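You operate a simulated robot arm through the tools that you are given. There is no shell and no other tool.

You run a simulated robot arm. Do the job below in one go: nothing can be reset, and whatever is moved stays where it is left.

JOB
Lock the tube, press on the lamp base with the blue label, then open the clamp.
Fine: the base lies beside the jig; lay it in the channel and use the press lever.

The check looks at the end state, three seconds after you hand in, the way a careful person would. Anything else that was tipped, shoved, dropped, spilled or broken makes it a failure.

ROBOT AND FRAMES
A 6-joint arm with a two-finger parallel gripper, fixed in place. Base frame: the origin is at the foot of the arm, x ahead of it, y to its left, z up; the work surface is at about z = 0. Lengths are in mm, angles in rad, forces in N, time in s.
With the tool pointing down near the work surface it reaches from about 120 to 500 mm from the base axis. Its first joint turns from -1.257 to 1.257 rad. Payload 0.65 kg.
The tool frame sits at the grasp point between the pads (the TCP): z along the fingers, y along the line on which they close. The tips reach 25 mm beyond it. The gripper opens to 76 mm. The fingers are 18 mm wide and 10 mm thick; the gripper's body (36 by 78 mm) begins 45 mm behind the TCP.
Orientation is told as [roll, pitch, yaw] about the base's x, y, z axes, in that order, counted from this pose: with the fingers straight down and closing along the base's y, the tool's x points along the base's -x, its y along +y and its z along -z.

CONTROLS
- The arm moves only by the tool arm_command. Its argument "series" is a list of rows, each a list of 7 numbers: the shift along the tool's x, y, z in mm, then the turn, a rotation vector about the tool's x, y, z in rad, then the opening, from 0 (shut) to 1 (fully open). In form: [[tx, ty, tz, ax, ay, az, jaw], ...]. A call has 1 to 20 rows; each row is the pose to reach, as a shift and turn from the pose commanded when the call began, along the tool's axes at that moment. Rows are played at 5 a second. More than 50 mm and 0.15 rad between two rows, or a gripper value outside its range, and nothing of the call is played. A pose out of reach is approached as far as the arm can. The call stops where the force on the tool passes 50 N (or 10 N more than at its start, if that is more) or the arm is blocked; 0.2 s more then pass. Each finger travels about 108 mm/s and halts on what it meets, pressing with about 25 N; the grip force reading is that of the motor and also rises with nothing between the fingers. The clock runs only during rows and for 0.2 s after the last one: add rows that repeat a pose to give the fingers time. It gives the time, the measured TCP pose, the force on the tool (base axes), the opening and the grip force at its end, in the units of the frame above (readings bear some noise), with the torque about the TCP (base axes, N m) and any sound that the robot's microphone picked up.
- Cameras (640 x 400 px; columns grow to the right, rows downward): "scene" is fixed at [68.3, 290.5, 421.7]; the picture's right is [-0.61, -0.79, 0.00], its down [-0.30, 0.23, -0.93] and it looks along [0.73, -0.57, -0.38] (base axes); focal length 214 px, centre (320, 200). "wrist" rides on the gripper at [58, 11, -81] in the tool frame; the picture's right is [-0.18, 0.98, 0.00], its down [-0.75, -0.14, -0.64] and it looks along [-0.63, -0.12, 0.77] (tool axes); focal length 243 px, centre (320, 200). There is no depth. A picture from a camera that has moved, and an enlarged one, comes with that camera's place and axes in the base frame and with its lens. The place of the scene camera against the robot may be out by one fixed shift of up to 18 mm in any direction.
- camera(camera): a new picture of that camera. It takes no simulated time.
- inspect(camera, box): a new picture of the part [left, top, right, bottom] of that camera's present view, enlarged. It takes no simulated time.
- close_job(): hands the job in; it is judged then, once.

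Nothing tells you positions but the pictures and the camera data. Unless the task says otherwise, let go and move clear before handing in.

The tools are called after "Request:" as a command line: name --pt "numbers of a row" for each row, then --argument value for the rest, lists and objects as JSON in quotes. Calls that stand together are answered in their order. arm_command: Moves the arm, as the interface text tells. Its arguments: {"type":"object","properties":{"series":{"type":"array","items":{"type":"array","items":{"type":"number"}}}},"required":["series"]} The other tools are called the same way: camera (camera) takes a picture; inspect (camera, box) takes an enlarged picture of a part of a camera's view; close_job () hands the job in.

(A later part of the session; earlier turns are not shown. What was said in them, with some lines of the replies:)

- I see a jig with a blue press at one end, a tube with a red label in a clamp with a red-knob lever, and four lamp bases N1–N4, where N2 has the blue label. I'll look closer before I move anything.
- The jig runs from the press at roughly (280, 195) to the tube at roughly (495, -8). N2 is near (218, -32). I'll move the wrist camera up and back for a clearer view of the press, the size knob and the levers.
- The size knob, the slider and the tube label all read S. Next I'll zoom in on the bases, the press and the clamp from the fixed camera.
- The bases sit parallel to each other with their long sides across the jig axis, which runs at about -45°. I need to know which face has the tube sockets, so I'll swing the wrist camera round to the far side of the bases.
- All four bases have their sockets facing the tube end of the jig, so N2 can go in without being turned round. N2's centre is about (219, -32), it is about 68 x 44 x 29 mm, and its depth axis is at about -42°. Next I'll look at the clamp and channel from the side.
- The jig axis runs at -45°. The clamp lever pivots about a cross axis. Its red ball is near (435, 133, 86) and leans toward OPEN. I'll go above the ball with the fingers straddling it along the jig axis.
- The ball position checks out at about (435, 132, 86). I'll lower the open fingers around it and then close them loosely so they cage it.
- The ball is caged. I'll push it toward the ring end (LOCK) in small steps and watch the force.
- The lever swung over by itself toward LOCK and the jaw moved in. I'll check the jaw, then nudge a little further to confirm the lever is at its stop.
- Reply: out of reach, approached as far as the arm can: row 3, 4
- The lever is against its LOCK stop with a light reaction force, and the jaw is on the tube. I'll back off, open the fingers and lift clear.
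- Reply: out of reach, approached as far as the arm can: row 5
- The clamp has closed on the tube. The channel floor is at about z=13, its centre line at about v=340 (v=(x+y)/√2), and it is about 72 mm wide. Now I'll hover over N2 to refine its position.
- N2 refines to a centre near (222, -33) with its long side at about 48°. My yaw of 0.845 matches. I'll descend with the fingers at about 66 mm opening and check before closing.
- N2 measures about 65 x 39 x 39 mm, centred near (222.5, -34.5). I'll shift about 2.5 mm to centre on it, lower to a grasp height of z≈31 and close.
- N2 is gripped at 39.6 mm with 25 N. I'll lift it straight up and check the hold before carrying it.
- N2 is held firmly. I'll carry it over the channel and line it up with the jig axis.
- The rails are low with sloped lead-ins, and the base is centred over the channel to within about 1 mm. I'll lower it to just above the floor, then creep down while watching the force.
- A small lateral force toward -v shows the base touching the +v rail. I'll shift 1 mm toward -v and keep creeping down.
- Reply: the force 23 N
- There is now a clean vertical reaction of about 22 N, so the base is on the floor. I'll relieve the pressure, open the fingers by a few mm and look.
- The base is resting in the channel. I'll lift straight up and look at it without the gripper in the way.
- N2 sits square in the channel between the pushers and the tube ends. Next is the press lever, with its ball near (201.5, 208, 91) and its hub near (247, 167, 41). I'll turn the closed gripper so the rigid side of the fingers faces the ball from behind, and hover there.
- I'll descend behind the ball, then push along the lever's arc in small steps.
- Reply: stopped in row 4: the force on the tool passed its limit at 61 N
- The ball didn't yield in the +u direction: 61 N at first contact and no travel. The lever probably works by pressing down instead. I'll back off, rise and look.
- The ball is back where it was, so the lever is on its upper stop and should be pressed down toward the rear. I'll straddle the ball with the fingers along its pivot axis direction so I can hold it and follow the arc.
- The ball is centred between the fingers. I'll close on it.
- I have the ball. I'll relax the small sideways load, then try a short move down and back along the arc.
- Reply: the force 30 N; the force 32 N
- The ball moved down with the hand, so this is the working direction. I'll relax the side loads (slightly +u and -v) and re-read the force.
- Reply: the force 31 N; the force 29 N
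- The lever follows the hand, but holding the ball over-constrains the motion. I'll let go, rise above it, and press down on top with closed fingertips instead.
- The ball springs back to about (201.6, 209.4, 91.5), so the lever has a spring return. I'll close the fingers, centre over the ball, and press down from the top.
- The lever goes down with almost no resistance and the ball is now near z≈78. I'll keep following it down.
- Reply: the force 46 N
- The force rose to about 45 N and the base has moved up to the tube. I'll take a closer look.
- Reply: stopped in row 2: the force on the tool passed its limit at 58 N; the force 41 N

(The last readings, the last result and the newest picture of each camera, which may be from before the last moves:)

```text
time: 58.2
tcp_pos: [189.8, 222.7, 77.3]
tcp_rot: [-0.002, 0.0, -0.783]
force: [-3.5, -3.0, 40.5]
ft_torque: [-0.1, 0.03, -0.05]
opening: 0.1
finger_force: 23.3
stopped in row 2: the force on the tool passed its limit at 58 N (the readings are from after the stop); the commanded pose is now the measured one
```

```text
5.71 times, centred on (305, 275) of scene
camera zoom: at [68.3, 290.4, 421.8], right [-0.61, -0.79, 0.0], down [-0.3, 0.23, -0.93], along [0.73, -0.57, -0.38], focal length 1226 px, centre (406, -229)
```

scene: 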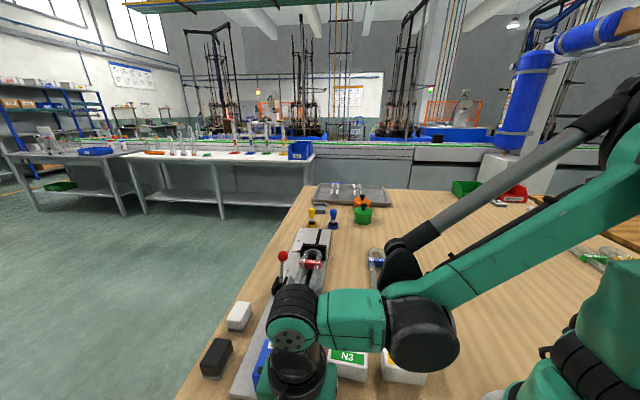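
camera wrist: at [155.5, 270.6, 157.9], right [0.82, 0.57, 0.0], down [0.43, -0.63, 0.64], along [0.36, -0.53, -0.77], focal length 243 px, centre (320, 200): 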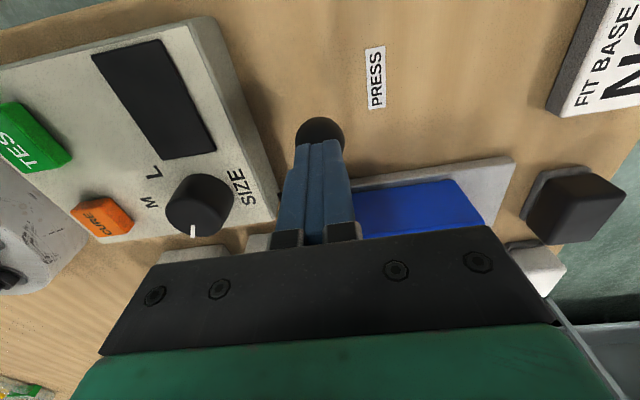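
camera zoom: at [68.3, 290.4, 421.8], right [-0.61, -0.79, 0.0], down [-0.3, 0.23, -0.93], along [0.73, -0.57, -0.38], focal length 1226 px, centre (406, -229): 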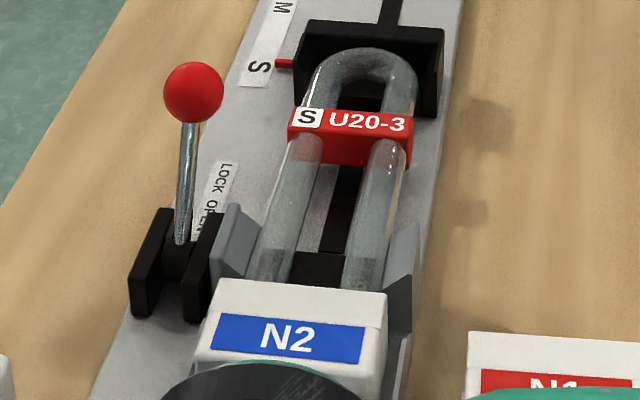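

The lever is at a hard stop: 0.8 mm more travel took the force to 58 N. I'll ease it back up slowly and check how well the base is seated.

Request:
arm_command --pt "0 0 -4 0 0 0 0" --pt "-0.5 0 -10 0 0 0 0" --pt "-1.5 0 -16 0 0 0 0" --pt "-4 0 -24 0 0 0 0" --pt "-7 0 -33 0 0 0 0" --pt "-11 0 -42 0 0 0 0" --pt "-15 0 -52 0 0 0 0" --pt "-17 0 -60 0 0 0 0" --pt "-17 0 -90 0 0 0 0" --pt "-17 0 -120 0 0 0 0" --pt "-17 0 -120 0 0 0 0"

Request:
camera --camera "wrist"

Request:
inspect --camera "wrist" --box '[250, 70, 470, 240]'

Request:
inspect --camera "scene" --box '[250, 240, 350, 330]'

```text
time: 60.6
tcp_pos: [199.3, 209.0, 195.0]
tcp_rot: [-0.002, 0.003, -0.785]
force: [1.0, 0.4, 0.1]
ft_torque: [-0.02, -0.02, 0.01]
opening: 0.0
finger_force: 24.0
```

```text
taken
camera wrist: at [166.1, 257.5, 275.9], right [0.82, 0.57, 0.0], down [0.43, -0.63, 0.64], along [0.36, -0.53, -0.77], focal length 243 px, centre (320, 200)
```

wrist: 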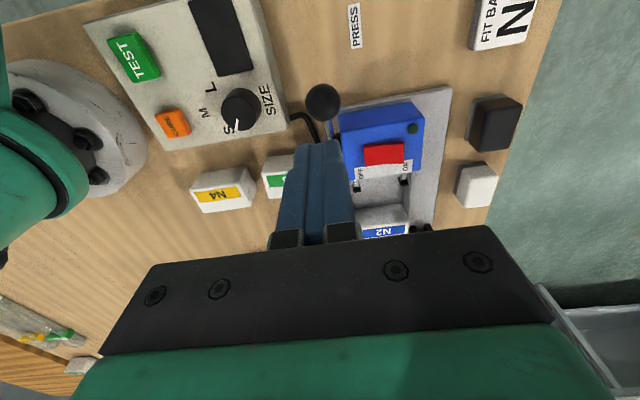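

```text
2.35 times, centred on (360, 155) of wrist
camera zoom: at [166.1, 257.5, 275.9], right [0.82, 0.57, 0.0], down [0.43, -0.63, 0.64], along [0.36, -0.53, -0.77], focal length 571 px, centre (226, 306)
```

zoom: 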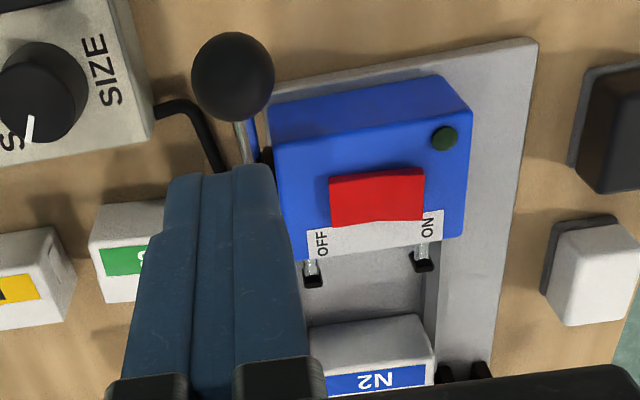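

```text
4.44 times, centred on (300, 285) of scene
camera zoom: at [68.3, 290.5, 421.7], right [-0.61, -0.79, 0.0], down [-0.3, 0.23, -0.93], along [0.73, -0.57, -0.38], focal length 953 px, centre (409, -178)
```

zoom: 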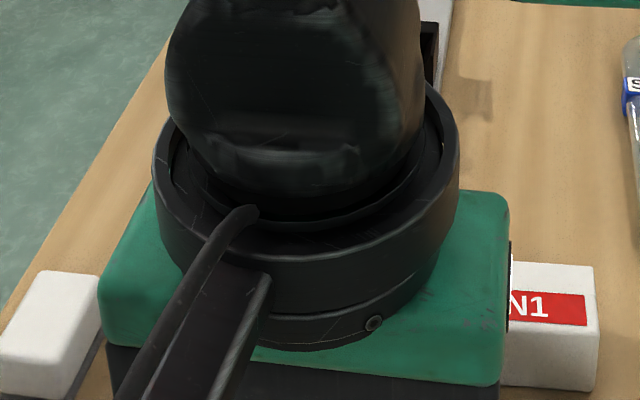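

The lever and pushers have returned and the base stayed forward. I'll swing back to the side viewpoint to inspect the fit.

Request:
arm_command --pt "-15 -1 0 0 0 -0.143 0" --pt "-30 -2 0 0 0 -0.286 0" --pt "-45 -3 0 0 0 -0.429 0.2" --pt "-60 -4 0 0 0 -0.572 0.3" --pt "-75 -5 0 0 0 -0.715 0.5" --pt "-91 -6 0 0 0 -0.858 0.7" --pt "-106 -7 0 0 0 -1.0 0.8" --pt "-121 -8 0 0 0 -1.144 0.8" --pt "-136 -9 0 0 0 -1.287 0.8" --pt "-151 -10 0 0 0 -1.43 0.8" --pt "-166 -10.8 0 0 0 -1.571 0.8" --pt "-166 -10.8 0 0 0 -1.571 0.8"

Request:
camera --camera "wrist"

Request:
inspect --camera "wrist" --box '[220, 60, 420, 220]'

Request:
inspect --camera "scene" --box '[250, 240, 350, 330]'

```text
time: 63.2
tcp_pos: [313.1, 84.0, 197.8]
tcp_rot: [-0.001, 0.001, 0.789]
force: [-0.4, -0.2, 0.6]
ft_torque: [-0.02, 0.0, -0.02]
opening: 60.9
finger_force: 0.1
```

```text
taken
camera wrist: at [263.7, 50.2, 278.0], right [-0.57, 0.82, 0.0], down [0.63, 0.43, 0.64], along [0.53, 0.36, -0.77], focal length 243 px, centre (320, 200)
```

wrist: 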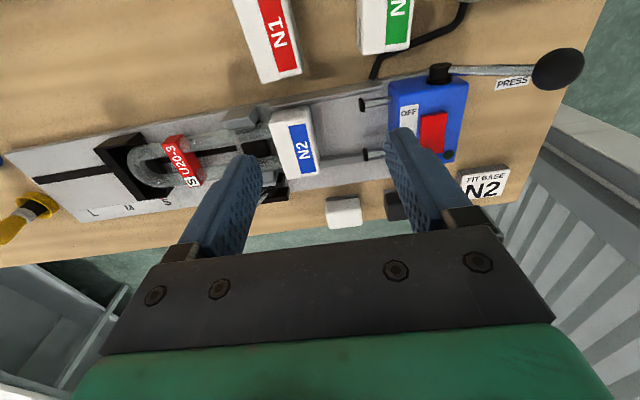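

```text
2.50 times, centred on (320, 140) of wrist
camera zoom: at [263.7, 50.2, 278.0], right [-0.57, 0.82, 0.0], down [0.63, 0.43, 0.64], along [0.53, 0.36, -0.77], focal length 606 px, centre (320, 350)
```

zoom: 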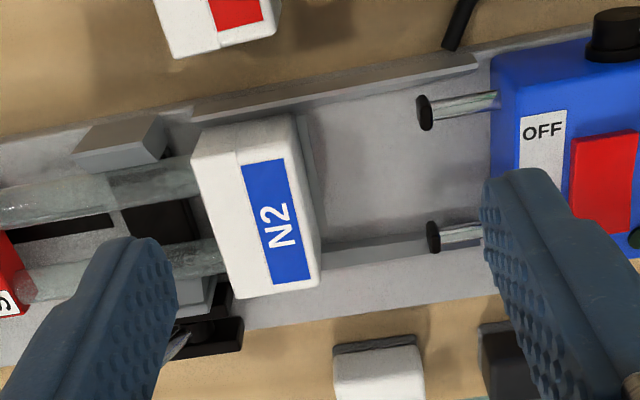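

```text
4.44 times, centred on (300, 285) of scene
camera zoom: at [68.3, 290.5, 421.7], right [-0.61, -0.79, 0.0], down [-0.3, 0.23, -0.93], along [0.73, -0.57, -0.38], focal length 953 px, centre (409, -178)
```

zoom: 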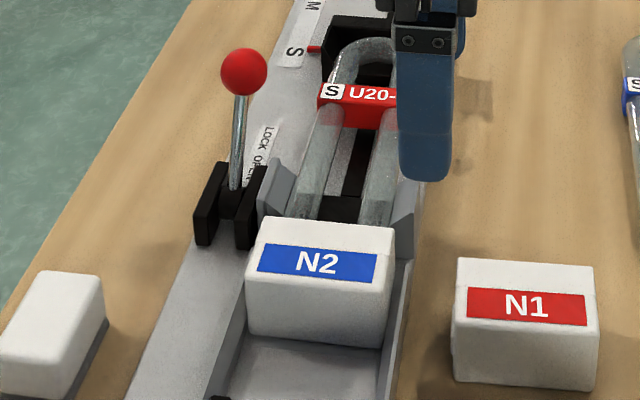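

N2 now sits over both tube ends, square in the channel. I'll look at the joint from above the tube to judge the insertion depth.

Request:
arm_command --pt "-23 -24 2 0 0 0 0.8" --pt "-46 -48 4 0 0 0 0.8" --pt "-69 -71.5 6 0 0 0 0.8" --pt "-69 -71.5 6 0 0 0 0.8"

Request:
camera --camera "wrist"

Request:
inspect --camera "wrist" --box '[220, 0, 400, 130]'

```text
time: 64.2
tcp_pos: [411.6, 84.4, 189.0]
tcp_rot: [0.001, 0.001, 0.788]
force: [1.2, -0.1, -0.3]
ft_torque: [0.0, -0.01, 0.0]
opening: 60.7
finger_force: 0.1
```

```text
taken
camera wrist: at [362.4, 49.6, 270.1], right [-0.57, 0.82, 0.0], down [0.63, 0.43, 0.64], along [0.53, 0.36, -0.77], focal length 243 px, centre (320, 200)
```

wrist: 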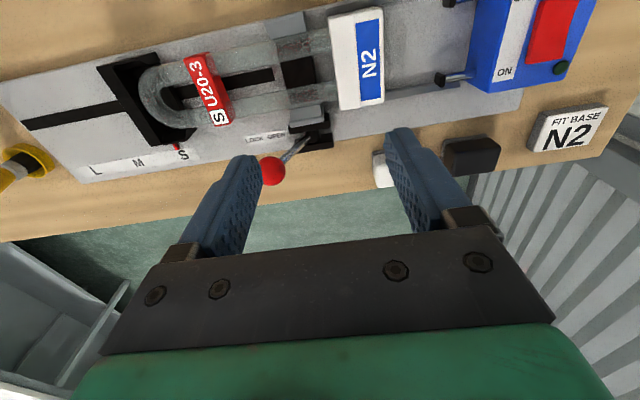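

```text
3.08 times, centred on (310, 65) of wrist
camera zoom: at [362.4, 49.6, 270.1], right [-0.57, 0.82, 0.0], down [0.63, 0.43, 0.64], along [0.53, 0.36, -0.77], focal length 746 px, centre (351, 615)
```

zoom: 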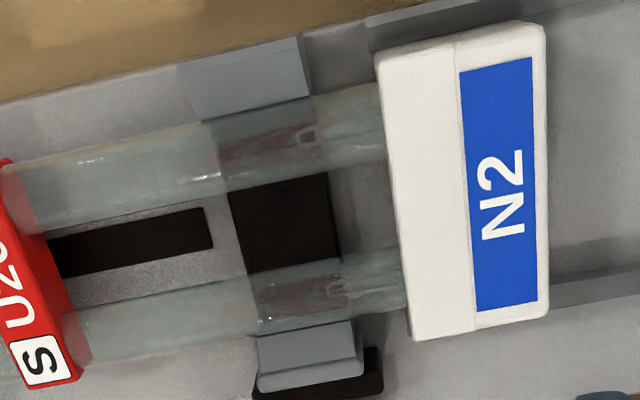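

The insertion is about 18 mm, which reaches the base's split line, so it looks fully seated. The tube has not moved. Now I'll open the clamp, approaching with the fingers wide and straddling the ball near (486, 82, 86).

Request:
arm_command --pt "-17 -11 10 0 0 0 0.9" --pt "-34 -22 25 0 0 0 1" --pt "-51.3 -32.6 40 0 0 0 1" --pt "-51.3 -32.6 49 0 0 0 1" --pt "-51.3 -32.6 49 0 0 0 1"

Request:
camera --camera "wrist"

```text
time: 65.4
tcp_pos: [468.3, 97.8, 139.6]
tcp_rot: [0.001, 0.001, 0.787]
force: [0.1, 0.4, -0.4]
ft_torque: [-0.01, -0.01, 0.01]
opening: 76.0
finger_force: 0.1
```

```text
taken
camera wrist: at [420.7, 63.2, 221.4], right [-0.57, 0.82, 0.0], down [0.63, 0.43, 0.64], along [0.53, 0.36, -0.77], focal length 243 px, centre (320, 200)
```

wrist: 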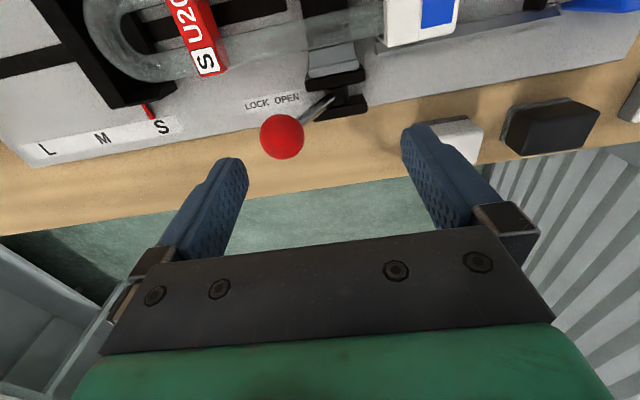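

Request:
arm_command --pt "-0.7 -5 0 0 0 0 1" --pt "-0.7 -5 15 0 0 0 1" --pt "-0.7 -5 30 0 0 0 1" --pt "-0.7 -5 40 0 0 0 1" --pt "-0.7 -5 40 0 0 0 1"

Request:
camera --camera "wrist"

```text
time: 66.6
tcp_pos: [474.5, 93.9, 101.9]
tcp_rot: [0.002, 0.004, 0.787]
force: [0.0, 0.1, -0.3]
ft_torque: [-0.02, -0.01, -0.02]
opening: 76.1
finger_force: 0.1
```

```text
taken
camera wrist: at [425.6, 59.9, 182.3], right [-0.57, 0.82, 0.0], down [0.63, 0.43, 0.64], along [0.53, 0.36, -0.77], focal length 243 px, centre (320, 200)
```

wrist: 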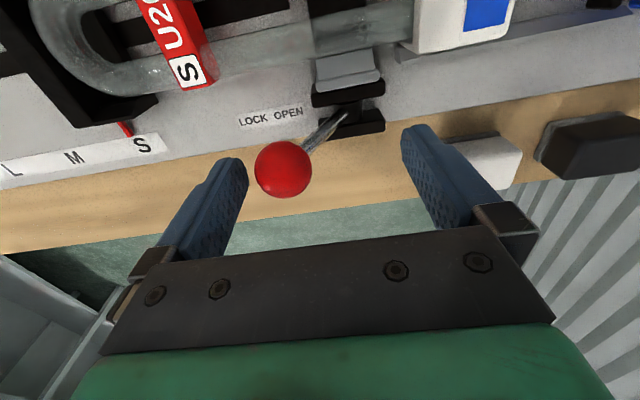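

Request:
arm_command --pt "0 7 0 0 0 0 1" --pt "0 14 0 0 0 0 1" --pt "0 21 0 0 0 0 1" --pt "0 28 0 0 0 0 1" --pt "0 35 0 0 0 0 1" --pt "0 42 0 0 0 0 1" --pt "0 49 0 0 0 0 1" --pt "0 55 0 0 0 0 1"

Request:
camera --camera "wrist"

```text
time: 68.4
tcp_pos: [433.2, 132.5, 101.1]
tcp_rot: [0.002, 0.003, 0.788]
force: [-0.2, -0.4, 0.7]
ft_torque: [0.03, 0.02, 0.0]
opening: 75.9
finger_force: 0.2
```

```text
taken
camera wrist: at [385.2, 98.3, 182.3], right [-0.57, 0.82, 0.0], down [0.63, 0.43, 0.64], along [0.53, 0.36, -0.77], focal length 243 px, centre (320, 200)
```

wrist: 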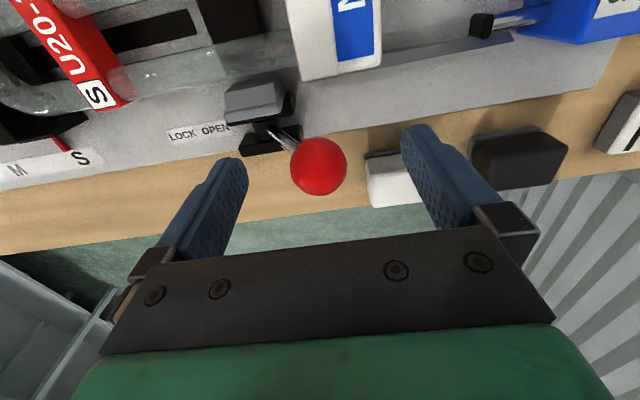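

The lever has flipped back to exactly its original OPEN position. I'll lift straight up and check the final state.

Request:
arm_command --pt "0 0 -15 0 0 0 1" --pt "0 0 -35 0 0 0 1" --pt "0 0 -60 0 0 0 1" --pt "20 5 -80 0 0 0 1" --pt "50 5 -90 0 0 0 1" --pt "85 5 -95 0 0 0 1" --pt "120 5 -100 0 0 0 1" --pt "120 5 -100 0 0 0 1"

Request:
camera --camera "wrist"

Request:
inspect --camera "wrist" --box '[210, 60, 420, 220]'

Request:
camera --camera "scene"

Request:
inspect --camera "scene" --box '[250, 240, 350, 330]'

```text
time: 70.2
tcp_pos: [344.8, 52.8, 201.4]
tcp_rot: [-0.001, 0.002, 0.787]
force: [-0.2, 0.0, 0.2]
ft_torque: [0.0, -0.03, 0.01]
opening: 75.9
finger_force: 0.0
```

```text
taken
camera wrist: at [296.4, 18.0, 282.7], right [-0.57, 0.82, 0.0], down [0.63, 0.43, 0.64], along [0.53, 0.36, -0.77], focal length 243 px, centre (320, 200)
```

wrist: 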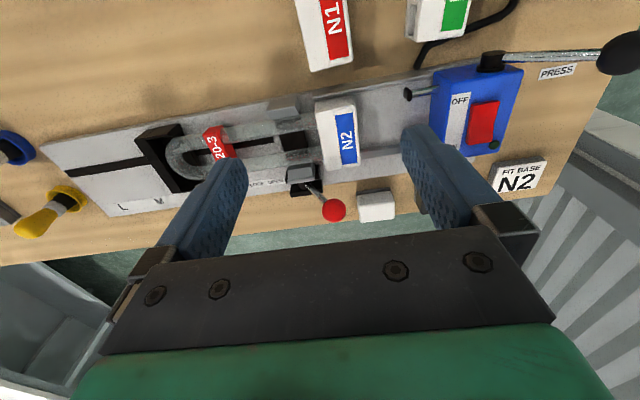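

```text
2.50 times, centred on (315, 140) of wrist
camera zoom: at [296.4, 18.0, 282.7], right [-0.57, 0.82, 0.0], down [0.63, 0.43, 0.64], along [0.53, 0.36, -0.77], focal length 606 px, centre (332, 350)
```

zoom: 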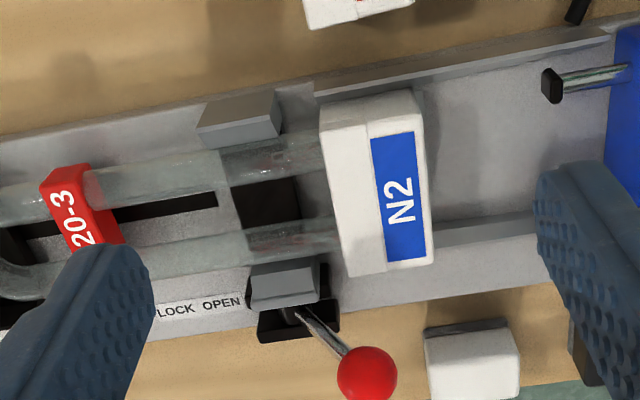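

```text
taken
```

scene: 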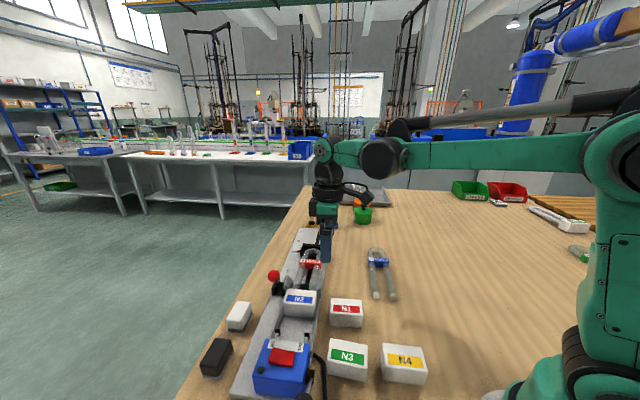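

```text
4.44 times, centred on (300, 285) of scene
camera zoom: at [68.3, 290.5, 421.7], right [-0.61, -0.79, 0.0], down [-0.3, 0.23, -0.93], along [0.73, -0.57, -0.38], focal length 953 px, centre (409, -178)
```

zoom: 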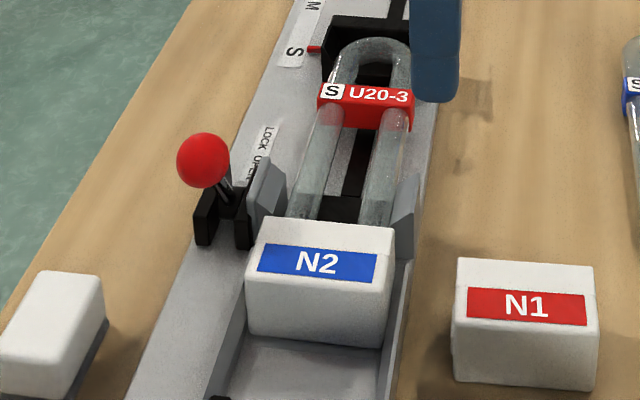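

N2 is seated squared on both tube ends, the clamp lever is at OPEN, and the press lever and pushers have returned. The other bases, the slider and the control box are where they were, and the arm is clear, so I'm handing in.

Request:
close_job

```text
The job is handed in.
```

I locked the tube, pressed N2 (the blue-labelled base) onto both tube ends, opened the clamp again, and handed the job in.

- **Base:** N2 sits square in the channel with about 17–18 mm of each tube end inside it. I pressed until the lever met a hard stop (58 N) and would go no further. The depth is measured from camera pictures, because I couldn't see inside the sockets.
- **Tube:** it shows no movement in the pictures, either during the press or when the clamp opened.
- **Clamp and press:** the clamp lever is back at its original OPEN position. The press lever sprang back on its own, and the pushers have retracted.
- **First push on the press lever:** I pushed the wrong way against its upper stop and hit the force limit at 61 N. The lever didn't move, and it worked normally afterwards when pressed down.
- **Everything else:** I saw no movement in N1, N3, N4, the spare tube, the size slider or the control box. The gripper is open and the arm is clear of the jig.
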